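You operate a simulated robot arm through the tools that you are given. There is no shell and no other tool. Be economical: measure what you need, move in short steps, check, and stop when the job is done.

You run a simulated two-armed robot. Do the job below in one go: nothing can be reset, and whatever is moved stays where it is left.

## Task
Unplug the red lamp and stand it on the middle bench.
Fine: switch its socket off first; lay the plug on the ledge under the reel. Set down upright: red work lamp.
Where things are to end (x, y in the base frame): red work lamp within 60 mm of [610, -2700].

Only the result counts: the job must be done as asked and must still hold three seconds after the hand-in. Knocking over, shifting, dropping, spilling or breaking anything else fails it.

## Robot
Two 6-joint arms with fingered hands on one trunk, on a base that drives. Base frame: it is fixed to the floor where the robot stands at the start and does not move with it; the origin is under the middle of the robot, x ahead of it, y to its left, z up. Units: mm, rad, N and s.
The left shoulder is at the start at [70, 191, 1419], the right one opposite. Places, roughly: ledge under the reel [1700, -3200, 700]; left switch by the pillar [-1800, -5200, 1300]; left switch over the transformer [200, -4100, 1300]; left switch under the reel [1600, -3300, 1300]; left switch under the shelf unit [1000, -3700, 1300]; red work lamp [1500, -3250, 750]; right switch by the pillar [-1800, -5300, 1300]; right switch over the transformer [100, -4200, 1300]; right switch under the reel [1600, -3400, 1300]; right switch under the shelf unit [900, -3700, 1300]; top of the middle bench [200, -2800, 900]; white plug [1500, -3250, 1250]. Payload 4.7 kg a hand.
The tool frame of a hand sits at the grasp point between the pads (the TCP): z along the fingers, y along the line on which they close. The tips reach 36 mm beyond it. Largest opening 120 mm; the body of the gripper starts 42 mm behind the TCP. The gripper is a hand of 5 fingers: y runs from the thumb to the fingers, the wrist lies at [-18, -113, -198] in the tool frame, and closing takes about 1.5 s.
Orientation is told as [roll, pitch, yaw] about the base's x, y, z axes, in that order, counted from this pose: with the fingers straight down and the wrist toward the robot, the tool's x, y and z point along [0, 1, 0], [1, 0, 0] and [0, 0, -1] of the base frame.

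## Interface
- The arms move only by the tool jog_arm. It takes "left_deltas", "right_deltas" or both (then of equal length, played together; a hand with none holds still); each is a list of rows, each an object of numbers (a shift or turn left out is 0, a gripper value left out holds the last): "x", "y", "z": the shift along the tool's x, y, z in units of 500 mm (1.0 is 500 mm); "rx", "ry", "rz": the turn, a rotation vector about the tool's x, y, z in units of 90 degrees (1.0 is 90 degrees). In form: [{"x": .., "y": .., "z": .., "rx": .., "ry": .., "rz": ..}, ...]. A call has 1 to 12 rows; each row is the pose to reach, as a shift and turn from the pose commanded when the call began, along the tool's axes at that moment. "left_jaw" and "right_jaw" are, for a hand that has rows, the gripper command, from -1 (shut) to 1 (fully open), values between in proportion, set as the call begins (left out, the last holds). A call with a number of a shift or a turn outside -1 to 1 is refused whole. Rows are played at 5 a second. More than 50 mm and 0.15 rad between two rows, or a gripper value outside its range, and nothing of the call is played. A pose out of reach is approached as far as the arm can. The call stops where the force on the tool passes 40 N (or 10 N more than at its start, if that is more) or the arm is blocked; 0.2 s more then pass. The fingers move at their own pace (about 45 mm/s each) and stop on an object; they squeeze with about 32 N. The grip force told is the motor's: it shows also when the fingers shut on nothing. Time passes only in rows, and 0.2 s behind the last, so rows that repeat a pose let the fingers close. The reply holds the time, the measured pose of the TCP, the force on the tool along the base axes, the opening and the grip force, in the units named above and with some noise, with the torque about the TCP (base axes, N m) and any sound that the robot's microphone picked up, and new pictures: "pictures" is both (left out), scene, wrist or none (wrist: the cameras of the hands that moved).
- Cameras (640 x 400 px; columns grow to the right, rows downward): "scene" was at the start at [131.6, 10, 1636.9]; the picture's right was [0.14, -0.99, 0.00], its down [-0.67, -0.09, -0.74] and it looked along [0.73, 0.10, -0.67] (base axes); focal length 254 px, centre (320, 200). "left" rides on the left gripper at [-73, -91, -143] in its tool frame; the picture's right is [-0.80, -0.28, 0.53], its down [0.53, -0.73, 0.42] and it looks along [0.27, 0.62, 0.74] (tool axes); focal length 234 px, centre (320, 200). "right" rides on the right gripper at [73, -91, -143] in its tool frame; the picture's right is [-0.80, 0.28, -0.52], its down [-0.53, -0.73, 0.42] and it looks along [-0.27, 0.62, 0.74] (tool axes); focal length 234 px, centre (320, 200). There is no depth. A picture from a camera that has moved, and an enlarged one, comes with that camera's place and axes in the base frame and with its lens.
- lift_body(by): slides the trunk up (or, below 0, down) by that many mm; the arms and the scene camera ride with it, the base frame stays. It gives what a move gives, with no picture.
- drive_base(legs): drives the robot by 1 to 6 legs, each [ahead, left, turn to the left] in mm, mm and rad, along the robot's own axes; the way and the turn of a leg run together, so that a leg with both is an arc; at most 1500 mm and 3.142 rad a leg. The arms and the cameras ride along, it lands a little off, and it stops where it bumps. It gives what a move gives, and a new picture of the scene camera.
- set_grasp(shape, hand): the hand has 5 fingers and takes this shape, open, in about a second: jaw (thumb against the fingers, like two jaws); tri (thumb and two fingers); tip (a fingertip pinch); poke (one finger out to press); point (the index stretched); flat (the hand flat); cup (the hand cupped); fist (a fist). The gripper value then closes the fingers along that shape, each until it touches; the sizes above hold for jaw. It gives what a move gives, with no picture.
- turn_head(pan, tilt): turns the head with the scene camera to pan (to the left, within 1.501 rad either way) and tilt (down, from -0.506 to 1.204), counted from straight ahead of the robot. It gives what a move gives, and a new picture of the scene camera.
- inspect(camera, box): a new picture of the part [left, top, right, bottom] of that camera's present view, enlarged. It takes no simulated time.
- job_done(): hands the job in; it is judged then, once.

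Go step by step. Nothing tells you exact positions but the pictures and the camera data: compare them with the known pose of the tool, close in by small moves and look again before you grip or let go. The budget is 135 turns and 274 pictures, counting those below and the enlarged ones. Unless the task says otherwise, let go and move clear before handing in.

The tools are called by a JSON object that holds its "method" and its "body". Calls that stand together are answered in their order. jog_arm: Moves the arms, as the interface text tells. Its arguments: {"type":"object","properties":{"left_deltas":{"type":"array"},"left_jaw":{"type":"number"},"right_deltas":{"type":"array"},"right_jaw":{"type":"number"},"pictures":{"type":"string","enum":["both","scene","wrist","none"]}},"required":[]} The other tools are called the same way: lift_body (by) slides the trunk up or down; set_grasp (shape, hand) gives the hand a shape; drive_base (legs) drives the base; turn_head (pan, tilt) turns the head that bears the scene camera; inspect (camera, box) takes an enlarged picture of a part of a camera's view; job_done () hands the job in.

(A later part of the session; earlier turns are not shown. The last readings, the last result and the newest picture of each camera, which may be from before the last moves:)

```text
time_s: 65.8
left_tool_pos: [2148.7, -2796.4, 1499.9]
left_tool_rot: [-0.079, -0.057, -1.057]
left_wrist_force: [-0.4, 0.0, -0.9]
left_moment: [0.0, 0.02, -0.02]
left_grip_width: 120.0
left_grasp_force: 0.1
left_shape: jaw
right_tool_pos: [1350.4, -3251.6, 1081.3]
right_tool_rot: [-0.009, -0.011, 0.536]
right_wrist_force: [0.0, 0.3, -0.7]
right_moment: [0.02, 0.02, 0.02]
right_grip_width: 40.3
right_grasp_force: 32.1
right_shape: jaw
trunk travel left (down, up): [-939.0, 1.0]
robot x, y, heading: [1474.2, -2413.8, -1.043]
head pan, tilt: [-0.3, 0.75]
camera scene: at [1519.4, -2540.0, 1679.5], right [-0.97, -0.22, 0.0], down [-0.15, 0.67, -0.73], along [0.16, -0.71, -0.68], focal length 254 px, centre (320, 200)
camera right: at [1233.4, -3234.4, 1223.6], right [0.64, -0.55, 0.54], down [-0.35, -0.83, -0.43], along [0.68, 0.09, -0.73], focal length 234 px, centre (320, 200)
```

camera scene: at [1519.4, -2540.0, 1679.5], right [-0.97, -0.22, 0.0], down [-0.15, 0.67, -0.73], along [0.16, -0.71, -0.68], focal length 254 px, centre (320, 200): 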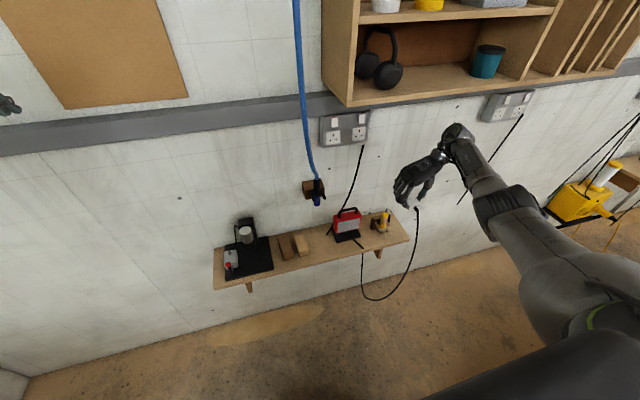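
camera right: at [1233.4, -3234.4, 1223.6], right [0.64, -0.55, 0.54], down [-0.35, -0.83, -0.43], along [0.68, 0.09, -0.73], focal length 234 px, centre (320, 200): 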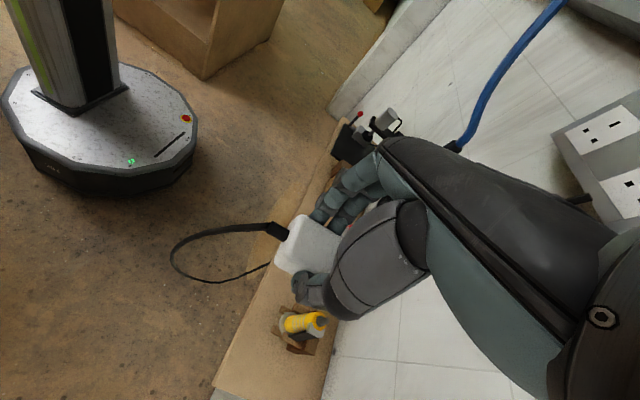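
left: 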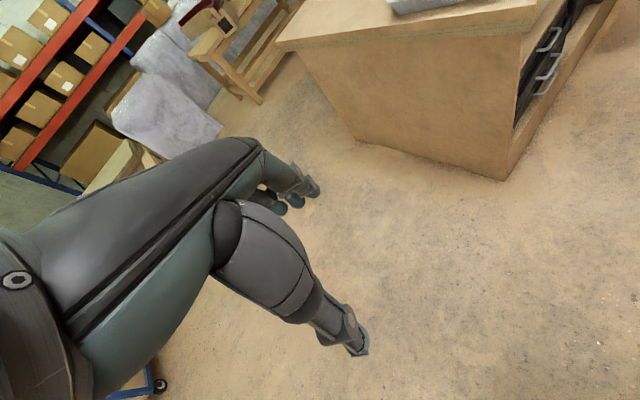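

The robot's base is a small round disk, and the plug hangs pins-down with its cord toward me. I lower the trunk 200 mm, then move the plug over the ledge's front strip.

{"method": "lift_body", "body": {"by": -200}}

{"method": "jog_arm", "body": {"right_deltas": [{"x": -0.076, "y": 0.039}, {"x": -0.152, "y": 0.078}, {"x": -0.152, "y": 0.078, "z": 0.04}, {"x": -0.152, "y": 0.078, "z": 0.04}]}}

{"method": "inspect", "body": {"camera": "right", "box": [200, 160, 400, 360]}}

```text
time_s: 68.0
left_tool_pos: [2147.3, -2794.9, 1302.2]
left_tool_rot: [-0.079, -0.057, -1.06]
left_wrist_force: [-0.6, -0.2, 0.9]
left_moment: [0.03, 0.02, -0.03]
left_grip_width: 119.6
left_grasp_force: 0.0
left_shape: jaw
right_tool_pos: [1351.1, -3250.8, 881.7]
right_tool_rot: [-0.014, -0.011, 0.538]
right_wrist_force: [-0.5, 0.2, 0.0]
right_moment: [0.02, 0.0, 0.02]
right_grip_width: 40.2
right_grasp_force: 31.9
right_shape: jaw
trunk travel left (down, up): [-739.0, 201.0]
robot x, y, heading: [1474.8, -2412.7, -1.047]
head pan, tilt: [-0.3, 0.75]
```

```text
time_s: 69.0
left_tool_pos: [2148.8, -2795.2, 1300.6]
left_tool_rot: [-0.082, -0.059, -1.058]
left_wrist_force: [0.5, 1.1, 0.3]
left_moment: [0.0, 0.02, 0.0]
left_grip_width: 119.9
left_grasp_force: 0.0
left_shape: jaw
right_tool_pos: [1423.0, -3276.1, 872.0]
right_tool_rot: [-0.013, -0.011, 0.538]
right_wrist_force: [0.1, -0.5, -0.1]
right_moment: [-0.01, 0.02, -0.01]
right_grip_width: 40.4
right_grasp_force: 31.9
right_shape: jaw
right hand out of reach, approached as far as the arm can: row 2, 3, 4
trunk travel left (down, up): [-739.0, 201.0]
robot x, y, heading: [1477.4, -2411.6, -1.045]
head pan, tilt: [-0.3, 0.75]
camera scene: at [1518.6, -2539.1, 1479.6], right [-0.97, -0.22, 0.0], down [-0.15, 0.67, -0.73], along [0.16, -0.71, -0.68], focal length 254 px, centre (320, 200)
camera right: at [1304.2, -3258.6, 1013.7], right [0.64, -0.54, 0.54], down [-0.35, -0.84, -0.42], along [0.68, 0.08, -0.73], focal length 234 px, centre (320, 200)
```

scene: 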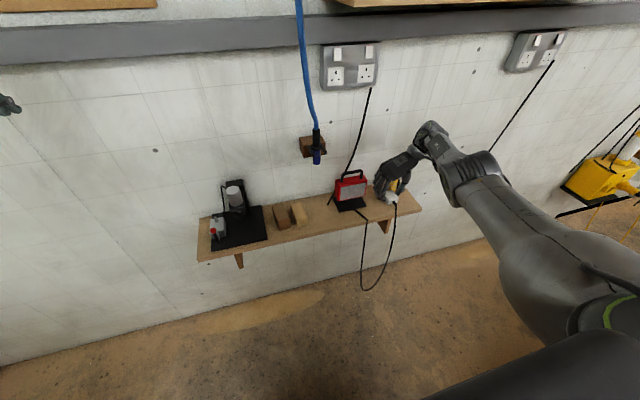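
right: 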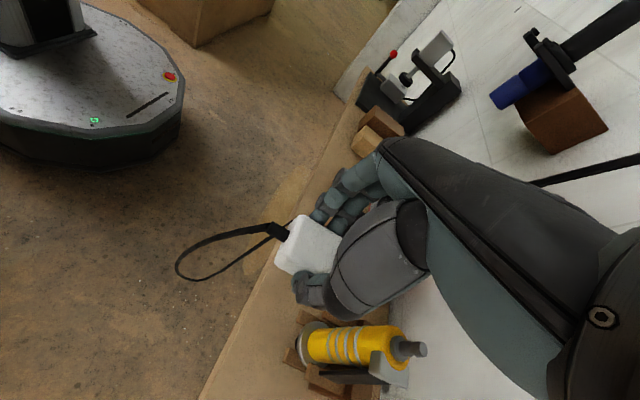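

```text
2.00 times, centred on (300, 260) of right
camera zoom: at [1304.2, -3258.6, 1013.7], right [0.64, -0.54, 0.54], down [-0.35, -0.84, -0.42], along [0.68, 0.08, -0.73], focal length 468 px, centre (360, 80)
```

zoom: 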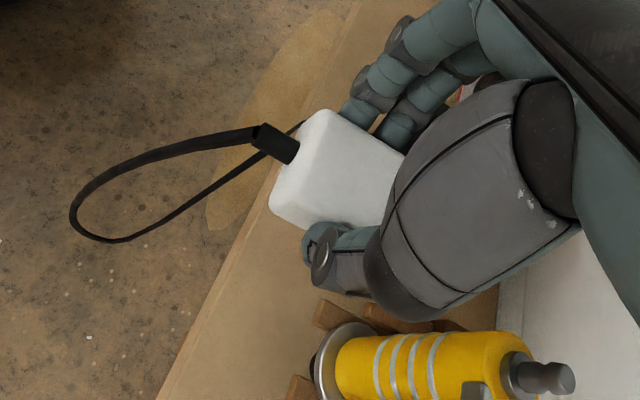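

The arm is at the end of its reach here; I drive 45 mm ahead and re-measure.

{"method": "drive_base", "body": {"legs": [[45, 0, 0]]}}

```text
time_s: 69.9
left_tool_pos: [2166.6, -2829.1, 1304.9]
left_tool_rot: [-0.079, -0.063, -1.059]
left_wrist_force: [-1.0, 1.4, 1.2]
left_moment: [-0.07, -0.02, 0.01]
left_grip_width: 119.7
left_grasp_force: 0.0
left_shape: jaw
right_tool_pos: [1441.5, -3310.2, 875.6]
right_tool_rot: [-0.018, -0.012, 0.538]
right_wrist_force: [0.5, 0.4, 0.6]
right_moment: [-0.04, 0.0, -0.03]
right_grip_width: 40.3
right_grasp_force: 32.6
right_shape: jaw
trunk travel left (down, up): [-739.0, 201.0]
robot x, y, heading: [1497.1, -2454.2, -1.045]
head pan, tilt: [-0.3, 0.75]
camera scene: at [1536.6, -2572.3, 1480.4], right [-0.97, -0.22, 0.0], down [-0.15, 0.66, -0.73], along [0.16, -0.71, -0.68], focal length 254 px, centre (320, 200)
```

scene: 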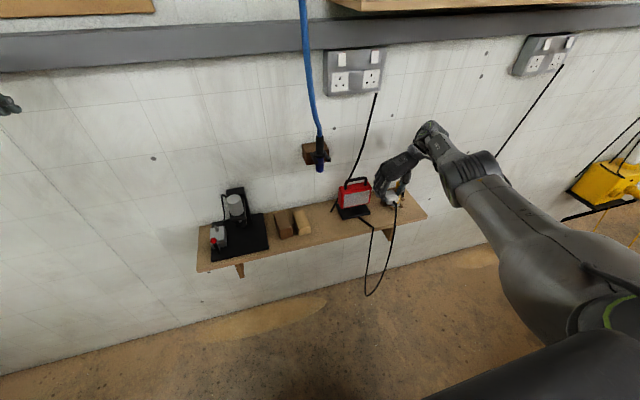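

{"method": "jog_arm", "body": {"right_deltas": [{"x": 0.026, "y": 0.022}, {"x": 0.026, "y": 0.022, "z": 0.05}, {"x": 0.026, "y": 0.022, "z": 0.09}, {"x": 0.026, "y": 0.022, "z": 0.09}], "pictures": "wrist"}}

{"method": "inspect", "body": {"camera": "scene", "box": [320, 150, 440, 240]}}

{"method": "inspect", "body": {"camera": "right", "box": [200, 160, 400, 360]}}

```text
time_s: 70.9
left_tool_pos: [2167.4, -2831.7, 1303.2]
left_tool_rot: [-0.079, -0.06, -1.059]
left_wrist_force: [-0.1, 0.7, -0.8]
left_moment: [0.01, -0.03, 0.0]
left_grip_width: 119.7
left_grasp_force: 0.2
left_shape: jaw
right_tool_pos: [1444.8, -3297.1, 827.7]
right_tool_rot: [-0.016, -0.011, 0.538]
right_wrist_force: [-0.4, 0.4, -0.8]
right_moment: [-0.02, 0.0, 0.01]
right_grip_width: 40.3
right_grasp_force: 32.2
right_shape: jaw
trunk travel left (down, up): [-739.0, 201.0]
robot x, y, heading: [1497.7, -2451.5, -1.049]
head pan, tilt: [-0.3, 0.75]
camera right: at [1327.1, -3279.3, 969.3], right [0.64, -0.54, 0.54], down [-0.35, -0.84, -0.42], along [0.68, 0.08, -0.73], focal length 234 px, centre (320, 200)
```

right: 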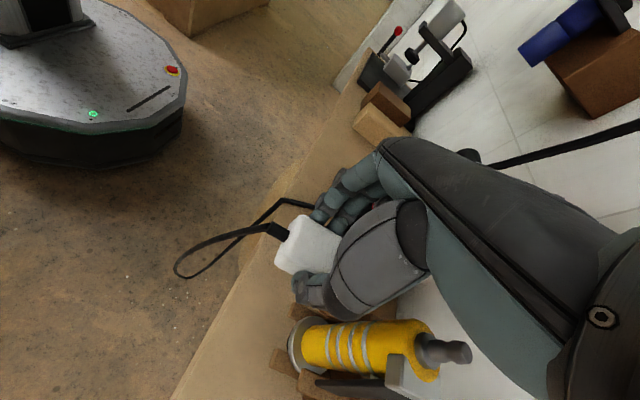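

```text
4.44 times, centred on (380, 195) of scene
camera zoom: at [1538.1, -2575.6, 1479.8], right [-0.97, -0.22, 0.0], down [-0.15, 0.66, -0.73], along [0.16, -0.71, -0.68], focal length 1131 px, centre (53, 222)
```

zoom: 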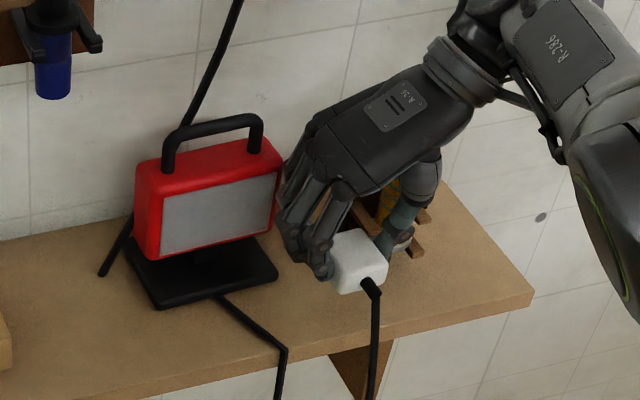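

```text
2.00 times, centred on (300, 260) of right
camera zoom: at [1327.1, -3279.3, 969.3], right [0.64, -0.54, 0.54], down [-0.35, -0.84, -0.42], along [0.68, 0.08, -0.73], focal length 468 px, centre (360, 80)
```

zoom: 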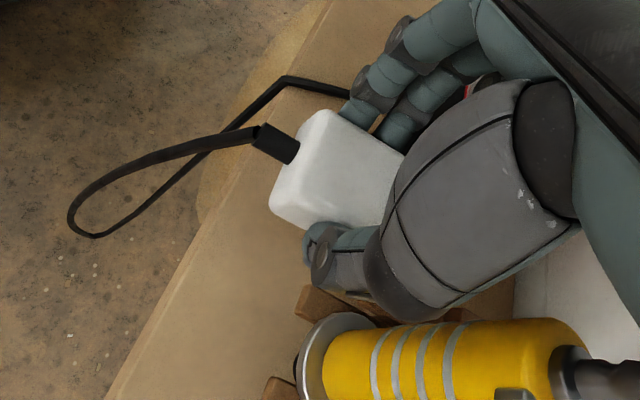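

Plug is over the ledge with clearance to lamp and bottle. I lower slowly until contact.

{"method": "jog_arm", "body": {"right_deltas": [{"z": 0.01}, {"z": 0.02}, {"z": 0.03}, {"z": 0.036}, {"z": 0.042}, {"z": 0.048}, {"z": 0.054}, {"z": 0.06}], "pictures": "wrist"}}

{"method": "inspect", "body": {"camera": "scene", "box": [320, 150, 440, 240]}}

```text
time_s: 72.7
left_tool_pos: [2167.5, -2833.3, 1302.4]
left_tool_rot: [-0.077, -0.057, -1.059]
left_wrist_force: [0.3, 0.2, -0.4]
left_moment: [0.0, -0.03, -0.04]
left_grip_width: 120.0
left_grasp_force: 0.1
left_shape: jaw
right_tool_pos: [1445.8, -3286.7, 798.5]
right_tool_rot: [-0.016, -0.01, 0.539]
right_wrist_force: [-0.7, -0.5, -0.7]
right_moment: [0.01, 0.01, -0.02]
right_grip_width: 40.4
right_grasp_force: 32.1
right_shape: jaw
right hand out of reach, approached as far as the arm can: row 4, 5, 6, 7, 8
trunk travel left (down, up): [-739.0, 201.0]
robot x, y, heading: [1499.4, -2449.3, -1.048]
head pan, tilt: [-0.3, 0.75]
camera right: at [1327.3, -3271.5, 940.3], right [0.64, -0.54, 0.54], down [-0.35, -0.84, -0.42], along [0.68, 0.08, -0.73], focal length 234 px, centre (320, 200)
```

right: 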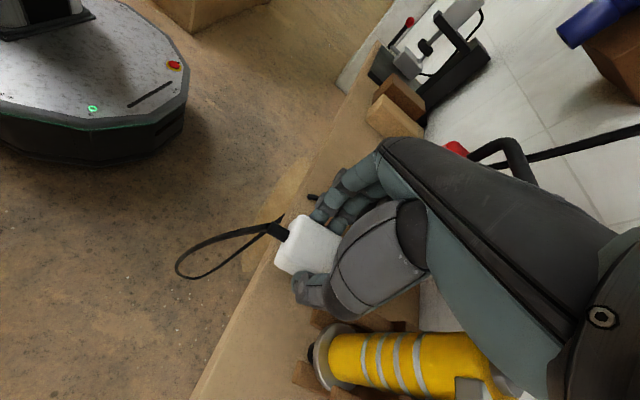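

```text
4.44 times, centred on (380, 195) of scene
camera zoom: at [1538.7, -2577.2, 1479.7], right [-0.97, -0.22, 0.0], down [-0.15, 0.67, -0.73], along [0.16, -0.71, -0.68], focal length 1131 px, centre (53, 222)
```

zoom: 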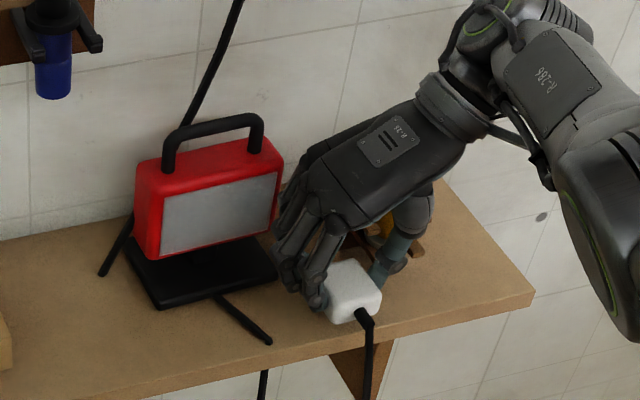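

The arm reached its limit; I finish lowering with the trunk in small steps, watching the force.

{"method": "lift_body", "body": {"by": -8}}

{"method": "inspect", "body": {"camera": "right", "box": [240, 180, 360, 300]}}

```text
time_s: 73.2
left_tool_pos: [2167.2, -2832.3, 1294.4]
left_tool_rot: [-0.079, -0.059, -1.059]
left_wrist_force: [0.3, -0.5, -0.9]
left_moment: [0.01, 0.02, -0.02]
left_grip_width: 120.2
left_grasp_force: 0.0
left_shape: jaw
right_tool_pos: [1446.3, -3288.0, 793.0]
right_tool_rot: [-0.016, -0.012, 0.537]
right_wrist_force: [-1.8, 3.5, 16.9]
right_moment: [0.23, -0.2, 0.1]
right_grip_width: 41.1
right_grasp_force: 32.0
right_shape: jaw
trunk travel left (down, up): [-731.0, 209.0]
robot x, y, heading: [1499.4, -2454.0, -1.048]
head pan, tilt: [-0.3, 0.75]
```

```text
3.33 times, centred on (300, 240) of right
camera zoom: at [1327.2, -3270.3, 934.6], right [0.64, -0.54, 0.54], down [-0.35, -0.84, -0.42], along [0.68, 0.08, -0.73], focal length 781 px, centre (387, 67)
```

zoom: 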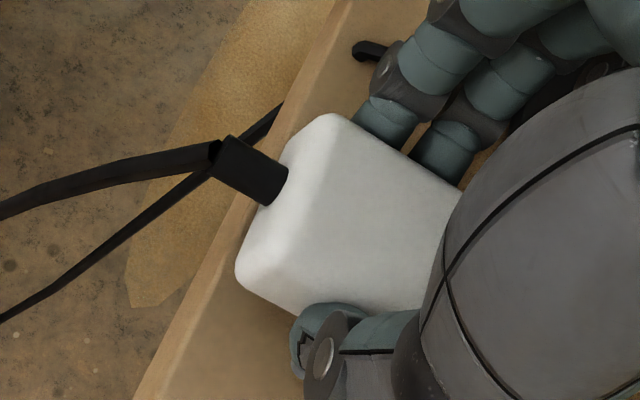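

Contact (17 N up). I open the hand just slightly to release the plug.

{"method": "jog_arm", "body": {"right_deltas": [{}, {}, {}, {}], "right_jaw": 0.0, "pictures": "wrist"}}

{"method": "inspect", "body": {"camera": "scene", "box": [320, 150, 440, 240]}}

{"method": "inspect", "body": {"camera": "right", "box": [240, 180, 360, 300]}}

```text
time_s: 74.2
left_tool_pos: [2168.4, -2833.6, 1295.2]
left_tool_rot: [-0.079, -0.056, -1.059]
left_wrist_force: [0.6, 0.7, -0.2]
left_moment: [0.0, -0.02, 0.05]
left_grip_width: 119.8
left_grasp_force: 0.2
left_shape: jaw
right_tool_pos: [1445.2, -3287.2, 790.3]
right_tool_rot: [-0.015, -0.009, 0.537]
right_wrist_force: [0.0, -0.1, 0.9]
right_moment: [-0.04, -0.02, 0.01]
right_grip_width: 59.3
right_grasp_force: 0.0
right_shape: jaw
trunk travel left (down, up): [-731.0, 209.0]
robot x, y, heading: [1495.1, -2450.7, -1.047]
head pan, tilt: [-0.3, 0.75]
camera right: at [1327.7, -3271.3, 932.0], right [0.64, -0.54, 0.54], down [-0.35, -0.83, -0.42], along [0.68, 0.08, -0.73], focal length 234 px, centre (320, 200)
```

right: 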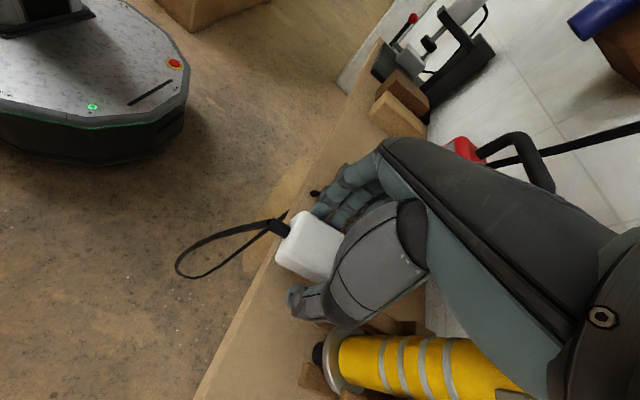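

```text
4.44 times, centred on (380, 195) of scene
camera zoom: at [1539.3, -2577.1, 1471.6], right [-0.97, -0.22, 0.0], down [-0.15, 0.67, -0.73], along [0.16, -0.71, -0.68], focal length 1131 px, centre (53, 222)
```

zoom: 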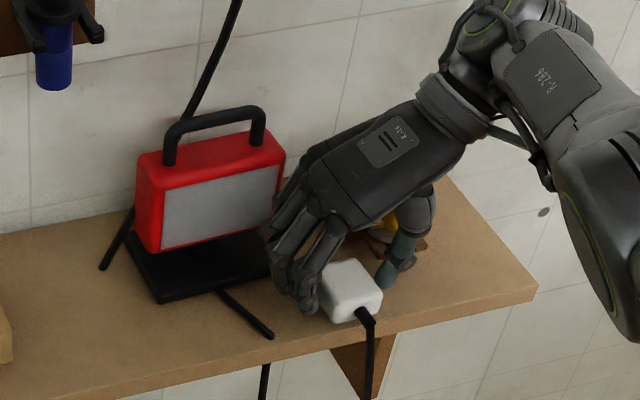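

```text
3.33 times, centred on (300, 240) of right
camera zoom: at [1327.7, -3271.3, 932.0], right [0.64, -0.54, 0.54], down [-0.35, -0.83, -0.42], along [0.68, 0.08, -0.73], focal length 781 px, centre (387, 67)
```

zoom: 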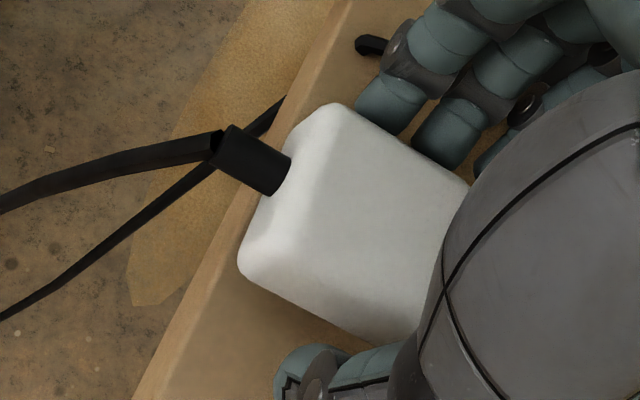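

The plug stands on its own. I rise straight up with the trunk and check.

{"method": "lift_body", "body": {"by": 130}}

{"method": "inspect", "body": {"camera": "scene", "box": [300, 160, 440, 260]}}

{"method": "inspect", "body": {"camera": "right", "box": [0, 0, 640, 400]}}

```text
time_s: 75.8
left_tool_pos: [2169.9, -2832.9, 1423.9]
left_tool_rot: [-0.078, -0.058, -1.06]
left_wrist_force: [0.4, -0.4, -0.7]
left_moment: [0.01, -0.02, 0.0]
left_grip_width: 119.8
left_grasp_force: 0.1
left_shape: jaw
right_tool_pos: [1444.4, -3287.8, 920.4]
right_tool_rot: [-0.014, -0.011, 0.538]
right_wrist_force: [-0.2, -0.1, 0.5]
right_moment: [-0.03, 0.0, 0.02]
right_grip_width: 59.6
right_grasp_force: 0.0
right_shape: jaw
trunk travel left (down, up): [-861.0, 79.0]
robot x, y, heading: [1498.5, -2452.0, -1.043]
head pan, tilt: [-0.3, 0.75]
```

```text
4.00 times, centred on (370, 210) of scene
camera zoom: at [1539.4, -2576.9, 1601.6], right [-0.97, -0.22, 0.0], down [-0.15, 0.67, -0.73], along [0.16, -0.71, -0.68], focal length 1018 px, centre (120, 160)
```

zoom: 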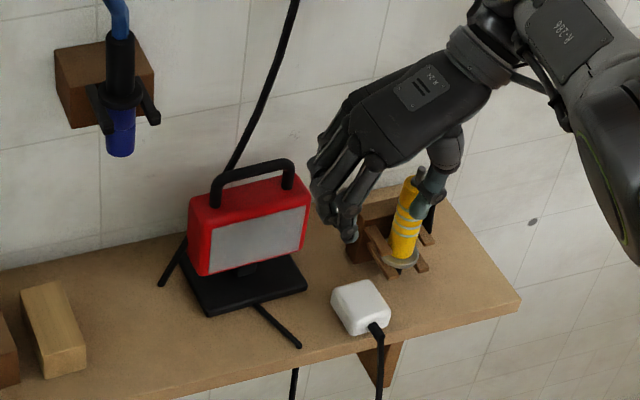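

```text
1.00 times, centred on (320, 200) of right (not enlarged: the box is as wide or as high as the picture)
camera zoom: at [1327.6, -3271.2, 1062.3], right [0.64, -0.54, 0.54], down [-0.35, -0.83, -0.42], along [0.68, 0.08, -0.73], focal length 234 px, centre (320, 200)
```

zoom: 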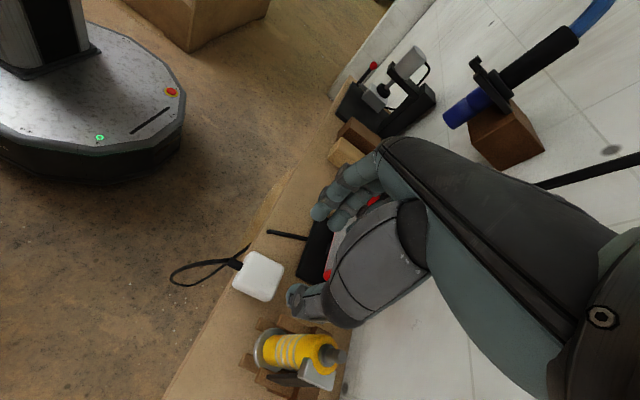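

The plug lies on the ledge. Next is the lamp: its handle bar is at about (1576, -3312, 912). I back the hand off, then turn it to the wrist-toward-robot pose so the jaws straddle the bar.

{"method": "jog_arm", "body": {"right_deltas": [{"z": -0.08}, {"x": 0.04, "z": -0.14}, {"x": 0.12, "z": -0.16}, {"x": 0.2, "z": -0.16}, {"x": 0.26, "z": -0.16}], "right_jaw": 0.6, "pictures": "none"}}

{"method": "jog_arm", "body": {"right_deltas": [{"rz": 0.09}, {"rz": 0.18}, {"rz": 0.27}, {"rz": 0.36}, {"rz": 0.45}, {"rz": 0.54}, {"rz": 0.63}, {"rz": 0.72}, {"rz": 0.81}, {"rz": 0.9}, {"rz": 0.99}]}}

```text
time_s: 77.0
left_tool_pos: [2167.7, -2831.2, 1424.8]
left_tool_rot: [-0.079, -0.059, -1.06]
left_wrist_force: [0.4, 0.7, -0.4]
left_moment: [0.02, 0.0, -0.02]
left_grip_width: 120.0
left_grasp_force: 0.0
left_shape: jaw
right_tool_pos: [1377.1, -3175.4, 999.7]
right_tool_rot: [-0.015, -0.011, 0.538]
right_wrist_force: [0.2, 0.5, 0.8]
right_moment: [-0.03, 0.0, 0.04]
right_grip_width: 96.0
right_grasp_force: 0.0
right_shape: jaw
trunk travel left (down, up): [-861.0, 79.0]
robot x, y, heading: [1496.2, -2453.4, -1.041]
head pan, tilt: [-0.3, 0.75]
```

```text
time_s: 79.4
left_tool_pos: [2170.0, -2833.9, 1423.9]
left_tool_rot: [-0.078, -0.057, -1.061]
left_wrist_force: [-0.1, -0.1, 0.8]
left_moment: [0.04, -0.03, 0.02]
left_grip_width: 120.0
left_grasp_force: 0.1
left_shape: jaw
right_tool_pos: [1333.6, -3280.8, 917.2]
right_tool_rot: [0.024, -0.016, -0.955]
right_wrist_force: [0.6, 0.6, -1.3]
right_moment: [0.01, 0.02, 0.01]
right_grip_width: 96.0
right_grasp_force: 0.0
right_shape: jaw
right hand out of reach, approached as far as the arm can: row 9, 10, 11
trunk travel left (down, up): [-861.0, 79.0]
robot x, y, heading: [1494.4, -2451.3, -1.047]
head pan, tilt: [-0.3, 0.75]
camera scene: at [1539.1, -2577.6, 1601.6], right [-0.97, -0.22, 0.0], down [-0.15, 0.67, -0.73], along [0.16, -0.71, -0.68], focal length 254 px, centre (320, 200)
camera right: at [1335.7, -3163.7, 1061.4], right [-0.51, -0.69, 0.51], down [-0.84, 0.29, -0.45], along [0.16, -0.66, -0.73], focal length 234 px, centre (320, 200)
```

scene: 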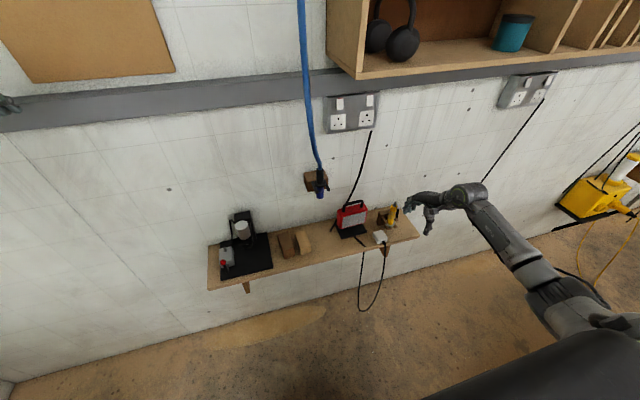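
right: 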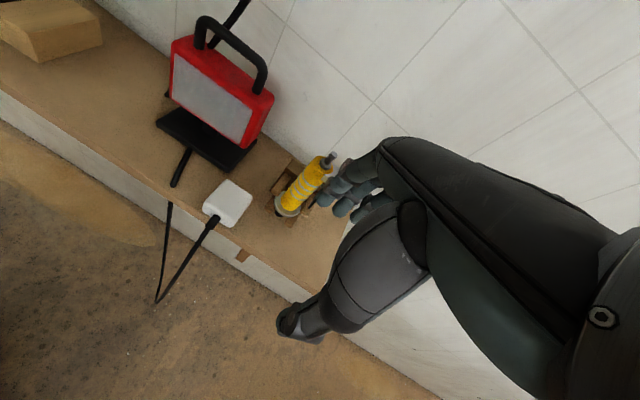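

The hand drifted because the commanded spot was inside the inner reach limit, but nothing was touched. I rise first, then move over the lamp's handle with a smaller opening.

{"method": "jog_arm", "body": {"right_deltas": [{"z": -0.09}, {"z": -0.18}, {"x": 0.05, "y": 0.04, "z": -0.2}, {"x": 0.11, "y": 0.08, "z": -0.2, "rz": 0.02}, {"x": 0.17, "y": 0.12, "z": -0.2, "rz": 0.04}, {"x": 0.23, "y": 0.17, "z": -0.2, "rz": 0.058}, {"x": 0.29, "y": 0.22, "z": -0.2, "rz": 0.058}, {"x": 0.34, "y": 0.27, "z": -0.2, "rz": 0.058}, {"x": 0.36, "y": 0.3, "z": -0.2, "rz": 0.058}, {"x": 0.36, "y": 0.3, "z": -0.2, "rz": 0.058}], "right_jaw": 0.0}}

{"method": "inspect", "body": {"camera": "right", "box": [200, 150, 440, 360]}}

{"method": "inspect", "body": {"camera": "scene", "box": [290, 130, 430, 230]}}

```text
time_s: 81.2
left_tool_pos: [2162.5, -2831.3, 1427.8]
left_tool_rot: [-0.079, -0.063, -1.063]
left_wrist_force: [-0.4, -0.3, 0.3]
left_moment: [0.03, 0.02, 0.01]
left_grip_width: 119.9
left_grasp_force: 0.0
left_shape: jaw
right_tool_pos: [1481.6, -3389.3, 972.8]
right_tool_rot: [0.024, 0.012, -1.029]
right_wrist_force: [-12.2, 26.5, 10.7]
right_moment: [-1.05, -0.42, -0.15]
right_grip_width: 55.4
right_grasp_force: 0.1
right_shape: jaw
right hand out of reach, approached as far as the arm can: row 1, 2, 3, 4, 5, 6, 7, 8
trunk travel left (down, up): [-861.0, 79.0]
robot x, y, heading: [1495.4, -2454.3, -1.054]
head pan, tilt: [-0.3, 0.75]
stopped in row 8 (right hand): the force on the tool passed its limit at 46 N (the readings are from after the stop); the commanded pose is now the measured one
camera scene: at [1534.4, -2570.7, 1602.3], right [-0.98, -0.22, 0.0], down [-0.15, 0.66, -0.73], along [0.16, -0.72, -0.68], focal length 254 px, centre (320, 200)
camera right: at [1494.2, -3276.3, 1118.7], right [-0.55, -0.66, 0.5], down [-0.83, 0.36, -0.43], along [0.1, -0.65, -0.75], focal length 234 px, centre (320, 200)
```

scene: 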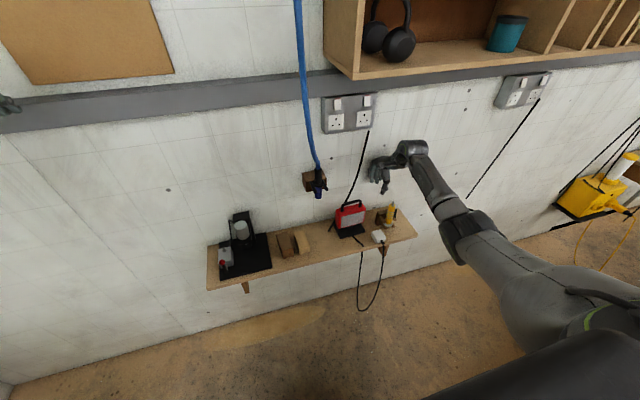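
right: 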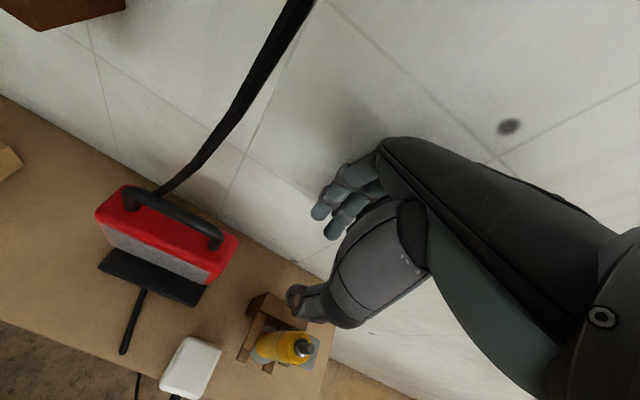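

```text
1.90 times, centred on (320, 255) of right
camera zoom: at [1494.2, -3276.3, 1118.7], right [-0.55, -0.66, 0.5], down [-0.83, 0.36, -0.43], along [0.1, -0.65, -0.75], focal length 446 px, centre (320, 95)
```

zoom: 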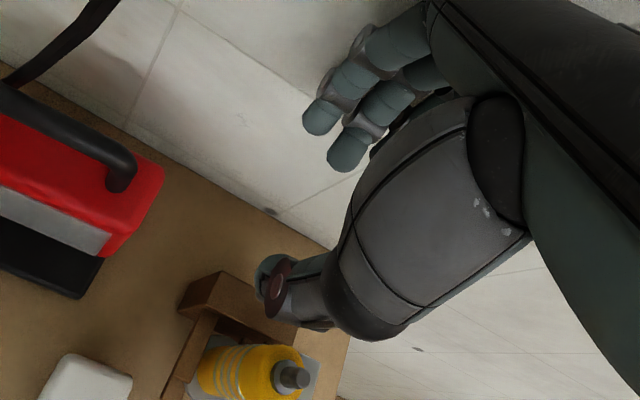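

```text
4.00 times, centred on (360, 180) of scene
camera zoom: at [1534.4, -2570.7, 1602.3], right [-0.98, -0.22, 0.0], down [-0.15, 0.66, -0.73], along [0.16, -0.72, -0.68], focal length 1018 px, centre (160, 280)
```

zoom: 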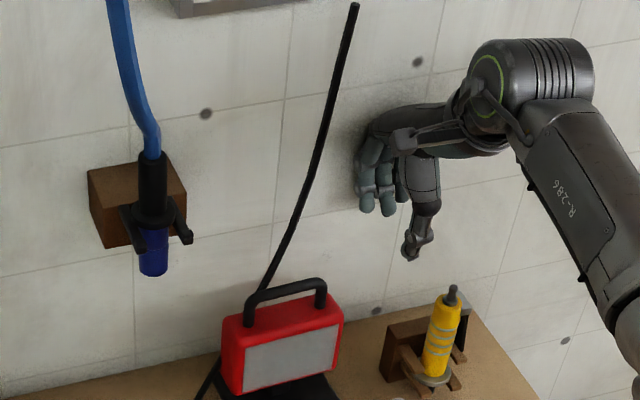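

The knuckles touched the wall because my shift was counted from an unreachable commanded pose. I back off, move left, and come over the handle bar (f≈3656, lateral 312, z≈912) at a safe height.

{"method": "jog_arm", "body": {"right_deltas": [{"y": -0.06, "z": -0.02}, {"y": -0.1, "z": -0.05}, {"x": 0.07, "y": -0.12, "z": -0.06}, {"x": 0.14, "y": -0.12, "z": -0.06}, {"x": 0.2, "y": -0.12, "z": -0.06}, {"x": 0.226, "y": -0.1, "z": -0.06}, {"x": 0.226, "y": -0.06, "z": -0.06}, {"x": 0.226, "y": -0.04, "z": -0.06}]}}

{"method": "inspect", "body": {"camera": "scene", "box": [290, 130, 430, 230]}}

```text
time_s: 82.5
left_tool_pos: [2161.3, -2831.3, 1426.4]
left_tool_rot: [-0.079, -0.065, -1.071]
left_wrist_force: [0.1, 0.3, -0.5]
left_moment: [0.03, 0.06, -0.03]
left_grip_width: 119.9
left_grasp_force: 0.1
left_shape: jaw
right_tool_pos: [1507.0, -3376.9, 959.8]
right_tool_rot: [0.026, 0.023, -1.015]
right_wrist_force: [-17.3, 33.9, 12.9]
right_moment: [-1.39, -0.54, -0.6]
right_grip_width: 54.6
right_grasp_force: 0.0
right_shape: jaw
right hand out of reach, approached as far as the arm can: row 1, 2, 3, 4, 5, 6
trunk travel left (down, up): [-861.0, 79.0]
robot x, y, heading: [1500.6, -2450.8, -1.058]
head pan, tilt: [-0.3, 0.75]
stopped in row 6 (right hand): the force on the tool passed its limit at 61 N (the readings are from after the stop); the commanded pose is now the measured one
camera scene: at [1534.7, -2567.8, 1602.6], right [-0.98, -0.21, 0.0], down [-0.14, 0.66, -0.73], along [0.16, -0.72, -0.68], focal length 254 px, centre (320, 200)
camera right: at [1517.9, -3264.9, 1107.7], right [-0.54, -0.68, 0.5], down [-0.84, 0.36, -0.42], along [0.11, -0.64, -0.76], focal length 234 px, centre (320, 200)
```

scene: 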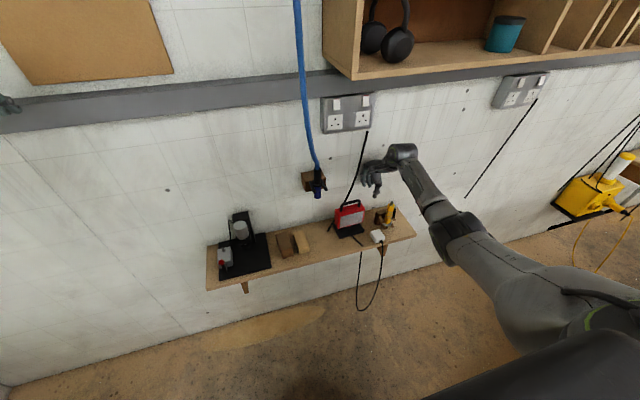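
right: 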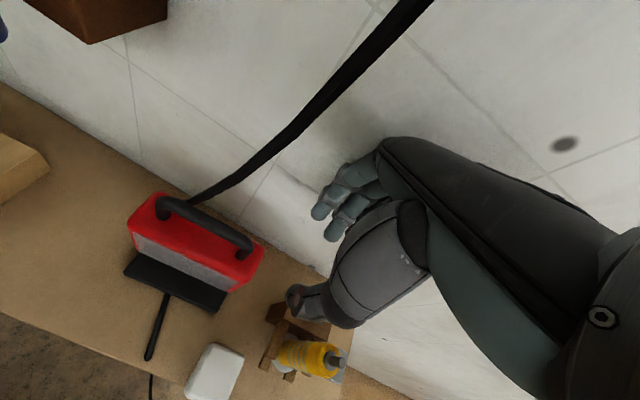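

```text
4.00 times, centred on (360, 180) of scene
camera zoom: at [1534.7, -2567.8, 1602.6], right [-0.98, -0.21, 0.0], down [-0.14, 0.66, -0.73], along [0.16, -0.72, -0.68], focal length 1018 px, centre (160, 280)
```

zoom: 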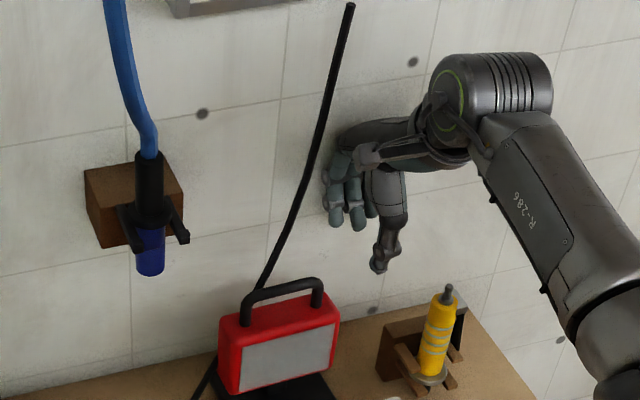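

Pulling back with the arm is outside its range here, so I'll use the base and trunk to place the hand: back off the wall, rise, then shift left.

{"method": "drive_base", "body": {"legs": [[-80, 0, 0]]}}

{"method": "lift_body", "body": {"by": 50}}

{"method": "drive_base", "body": {"legs": [[0, 84, 0]]}}

{"method": "inspect", "body": {"camera": "right", "box": [0, 0, 640, 400]}}

```text
time_s: 83.5
left_tool_pos: [2129.1, -2774.6, 1419.8]
left_tool_rot: [-0.08, -0.051, -1.066]
left_wrist_force: [0.3, -0.7, -0.5]
left_moment: [0.04, 0.03, -0.04]
left_grip_width: 120.2
left_grasp_force: 0.0
left_shape: jaw
right_tool_pos: [1474.4, -3316.9, 950.9]
right_tool_rot: [0.029, 0.031, -1.01]
right_wrist_force: [-0.2, -0.9, 0.5]
right_moment: [0.02, 0.02, -0.02]
right_grip_width: 59.9
right_grasp_force: 0.0
right_shape: jaw
trunk travel left (down, up): [-861.0, 79.0]
robot x, y, heading: [1454.7, -2385.8, -1.053]
head pan, tilt: [-0.3, 0.75]
camera scene: at [1502.0, -2514.1, 1600.8], right [-0.98, -0.22, 0.0], down [-0.15, 0.67, -0.73], along [0.16, -0.71, -0.69], focal length 254 px, centre (320, 200)
```

scene: 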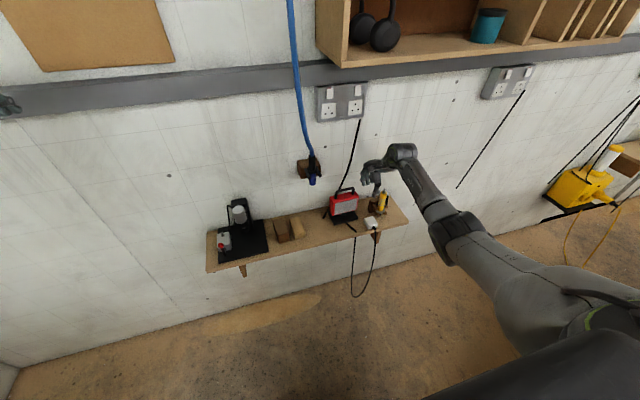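

```text
time_s: 84.4
left_tool_pos: [2126.7, -2766.8, 1473.5]
left_tool_rot: [-0.081, -0.057, -1.066]
left_wrist_force: [0.4, -0.6, 0.0]
left_moment: [0.02, 0.0, 0.04]
left_grip_width: 119.7
left_grasp_force: 0.1
left_shape: jaw
right_tool_pos: [1473.4, -3313.8, 1006.6]
right_tool_rot: [0.03, 0.026, -1.01]
right_wrist_force: [0.4, 0.9, 0.3]
right_moment: [0.03, -0.02, -0.02]
right_grip_width: 60.0
right_grasp_force: 0.1
right_shape: jaw
trunk travel left (down, up): [-911.0, 29.0]
robot x, y, heading: [1460.9, -2380.8, -1.058]
head pan, tilt: [-0.3, 0.75]
```

```text
time_s: 85.5
left_tool_pos: [2191.9, -2731.9, 1475.6]
left_tool_rot: [-0.075, -0.057, -1.071]
left_wrist_force: [-1.1, -0.6, 0.3]
left_moment: [0.03, -0.09, -0.01]
left_grip_width: 119.9
left_grasp_force: 0.0
left_shape: jaw
right_tool_pos: [1539.0, -3275.7, 1004.0]
right_tool_rot: [0.033, 0.025, -1.013]
right_wrist_force: [-1.1, -0.6, -0.4]
right_moment: [-0.02, -0.07, 0.0]
right_grip_width: 59.7
right_grasp_force: 0.0
right_shape: jaw
trunk travel left (down, up): [-911.0, 29.0]
robot x, y, heading: [1529.9, -2337.4, -1.06]
head pan, tilt: [-0.3, 0.75]
camera scene: at [1564.5, -2469.7, 1651.6], right [-0.98, -0.21, 0.0], down [-0.14, 0.67, -0.73], along [0.16, -0.71, -0.68], focal length 254 px, centre (320, 200)
```

scene: 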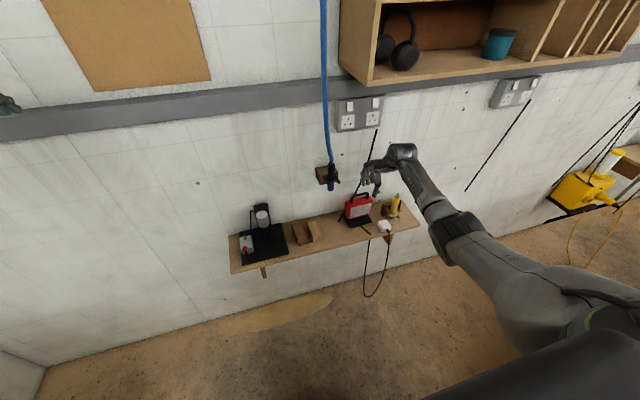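

```text
1.00 times, centred on (320, 200) of right (not enlarged: the box is as wide or as high as the picture)
camera zoom: at [1550.2, -3163.5, 1152.0], right [-0.54, -0.68, 0.49], down [-0.83, 0.36, -0.42], along [0.11, -0.64, -0.76], focal length 234 px, centre (320, 200)
```

zoom: 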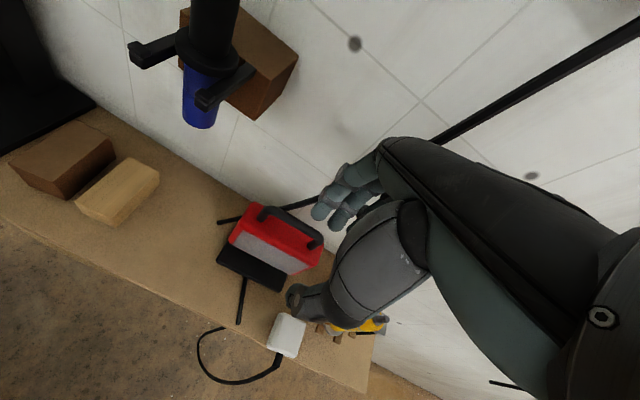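

The hand is now aligned sideways with the bar (lateral 318 vs 312). I drive forward 52 mm over the bar and check.

{"method": "drive_base", "body": {"legs": [[52, 6, 0.01]]}}

{"method": "inspect", "body": {"camera": "right", "box": [200, 150, 400, 310]}}

{"method": "inspect", "body": {"camera": "scene", "box": [310, 140, 430, 240]}}

```text
time_s: 86.5
left_tool_pos: [2229.9, -2754.1, 1479.4]
left_tool_rot: [-0.08, -0.065, -1.059]
left_wrist_force: [-1.2, 1.2, 0.1]
left_moment: [-0.12, -0.05, -0.02]
left_grip_width: 119.8
left_grasp_force: 0.1
left_shape: jaw
right_tool_pos: [1582.5, -3308.4, 1011.4]
right_tool_rot: [0.026, 0.017, -1.002]
right_wrist_force: [0.5, 0.4, 0.4]
right_moment: [-0.05, -0.04, -0.04]
right_grip_width: 59.7
right_grasp_force: 0.1
right_shape: jaw
trunk travel left (down, up): [-911.0, 29.0]
robot x, y, heading: [1559.4, -2381.1, -1.042]
head pan, tilt: [-0.3, 0.75]
camera scene: at [1598.3, -2497.4, 1652.8], right [-0.97, -0.22, 0.0], down [-0.15, 0.66, -0.74], along [0.17, -0.72, -0.68], focal length 254 px, centre (320, 200)
```

scene: 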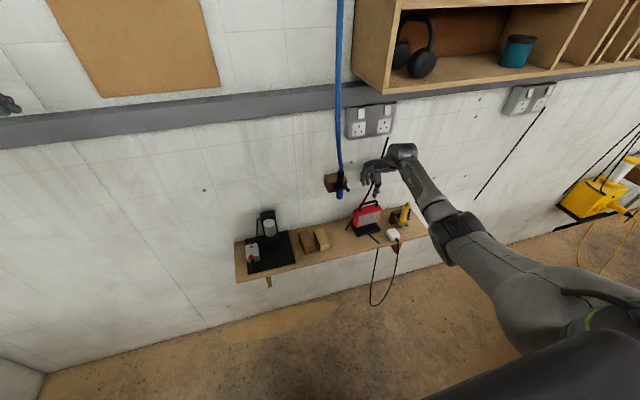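

```text
2.50 times, centred on (300, 230) of right
camera zoom: at [1591.0, -3195.6, 1159.2], right [-0.53, -0.68, 0.5], down [-0.84, 0.34, -0.43], along [0.12, -0.64, -0.76], focal length 585 px, centre (370, 125)
```

zoom: 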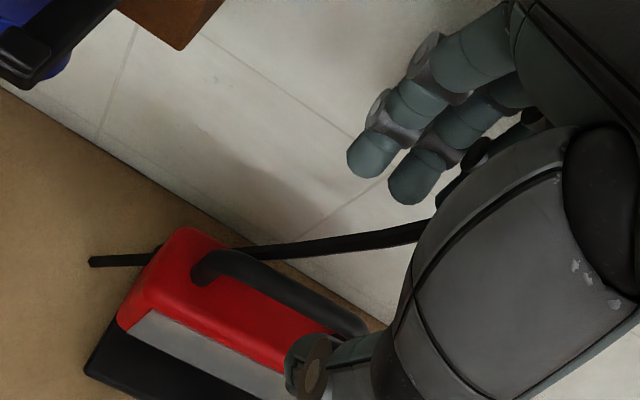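

```text
4.00 times, centred on (370, 190) of scene
camera zoom: at [1598.3, -2497.4, 1652.8], right [-0.97, -0.22, 0.0], down [-0.15, 0.66, -0.74], along [0.17, -0.72, -0.68], focal length 1018 px, centre (120, 240)
```

zoom: 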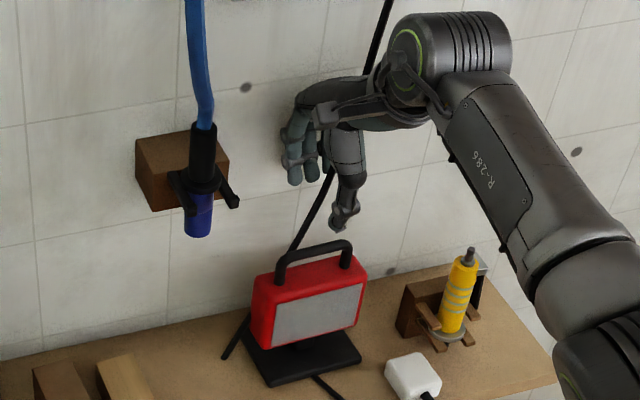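

The TCP is right above the bar's centre. I lower by 55 mm and check before gripping.

{"method": "lift_body", "body": {"by": -55}}

{"method": "inspect", "body": {"camera": "right", "box": [200, 150, 400, 310]}}

{"method": "inspect", "body": {"camera": "scene", "box": [310, 140, 430, 240]}}

```text
time_s: 87.4
left_tool_pos: [2232.0, -2763.6, 1418.5]
left_tool_rot: [-0.081, -0.055, -1.059]
left_wrist_force: [0.2, -0.1, -0.1]
left_moment: [0.0, 0.0, 0.0]
left_grip_width: 119.8
left_grasp_force: 0.0
left_shape: jaw
right_tool_pos: [1583.2, -3314.2, 950.9]
right_tool_rot: [0.027, 0.024, -1.001]
right_wrist_force: [-0.8, 0.5, -0.9]
right_moment: [0.01, 0.01, -0.01]
right_grip_width: 59.8
right_grasp_force: 0.0
right_shape: jaw
trunk travel left (down, up): [-856.0, 84.0]
robot x, y, heading: [1563.4, -2382.8, -1.05]
head pan, tilt: [-0.3, 0.75]
```

```text
2.50 times, centred on (300, 230) of right
camera zoom: at [1594.4, -3202.6, 1098.5], right [-0.53, -0.69, 0.5], down [-0.84, 0.35, -0.42], along [0.12, -0.64, -0.76], focal length 585 px, centre (370, 125)
```

zoom: 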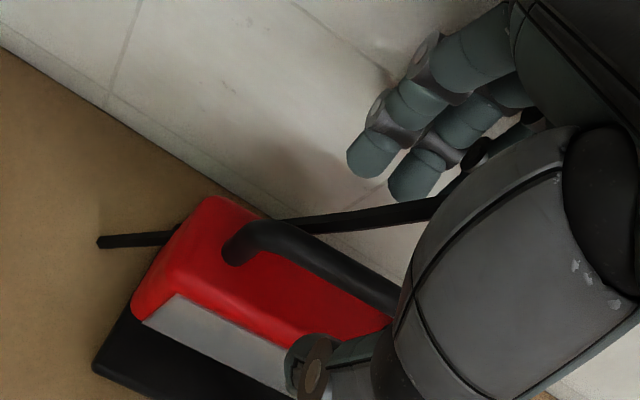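

```text
4.00 times, centred on (370, 190) of scene
camera zoom: at [1603.3, -2507.6, 1596.6], right [-0.97, -0.22, 0.0], down [-0.15, 0.67, -0.73], along [0.16, -0.71, -0.68], focal length 1018 px, centre (120, 240)
```

zoom: 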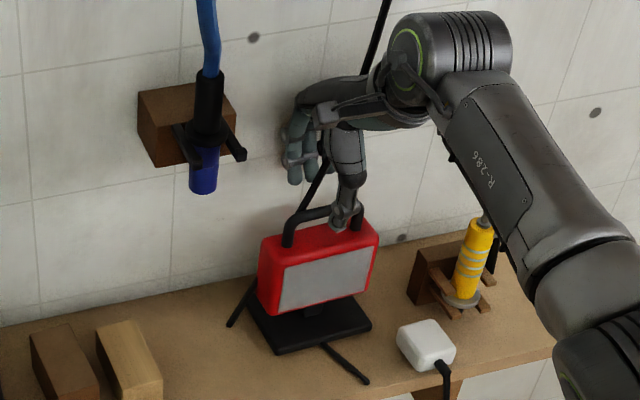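

{"method": "lift_body", "body": {"by": -14}}

{"method": "inspect", "body": {"camera": "right", "box": [220, 180, 380, 310]}}

{"method": "inspect", "body": {"camera": "scene", "box": [340, 160, 420, 220]}}

```text
time_s: 88.0
left_tool_pos: [2233.5, -2763.1, 1405.1]
left_tool_rot: [-0.081, -0.061, -1.06]
left_wrist_force: [0.1, -0.3, -0.3]
left_moment: [-0.01, 0.01, 0.01]
left_grip_width: 119.9
left_grasp_force: 0.1
left_shape: jaw
right_tool_pos: [1582.8, -3314.3, 937.2]
right_tool_rot: [0.026, 0.023, -1.002]
right_wrist_force: [-0.4, 0.5, -0.3]
right_moment: [0.0, 0.0, 0.03]
right_grip_width: 59.8
right_grasp_force: 0.0
right_shape: jaw
trunk travel left (down, up): [-842.0, 98.0]
robot x, y, heading: [1563.3, -2381.6, -1.046]
head pan, tilt: [-0.3, 0.75]
```

```text
3.08 times, centred on (300, 245) of right
camera zoom: at [1594.2, -3202.1, 1084.7], right [-0.53, -0.69, 0.5], down [-0.84, 0.35, -0.42], along [0.12, -0.64, -0.76], focal length 720 px, centre (382, 62)
```

zoom: 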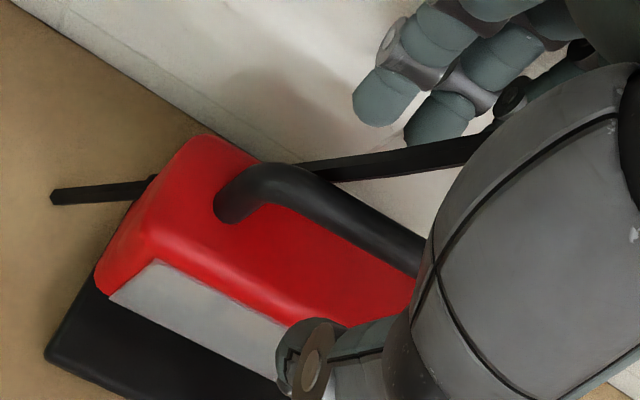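

```text
6.67 times, centred on (380, 190) of scene
camera zoom: at [1603.1, -2507.1, 1582.6], right [-0.97, -0.22, 0.0], down [-0.15, 0.67, -0.73], along [0.16, -0.71, -0.68], focal length 1697 px, centre (-80, 267)
```

zoom: 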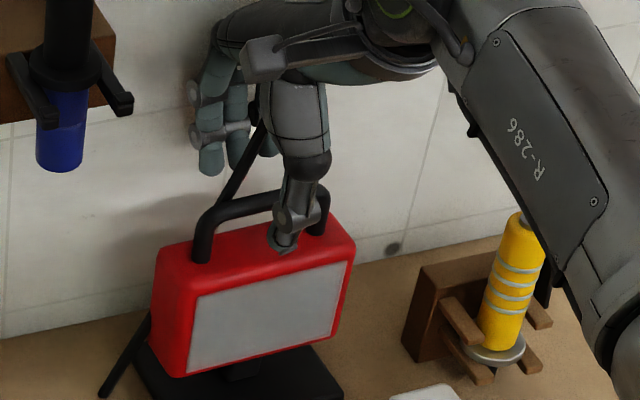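

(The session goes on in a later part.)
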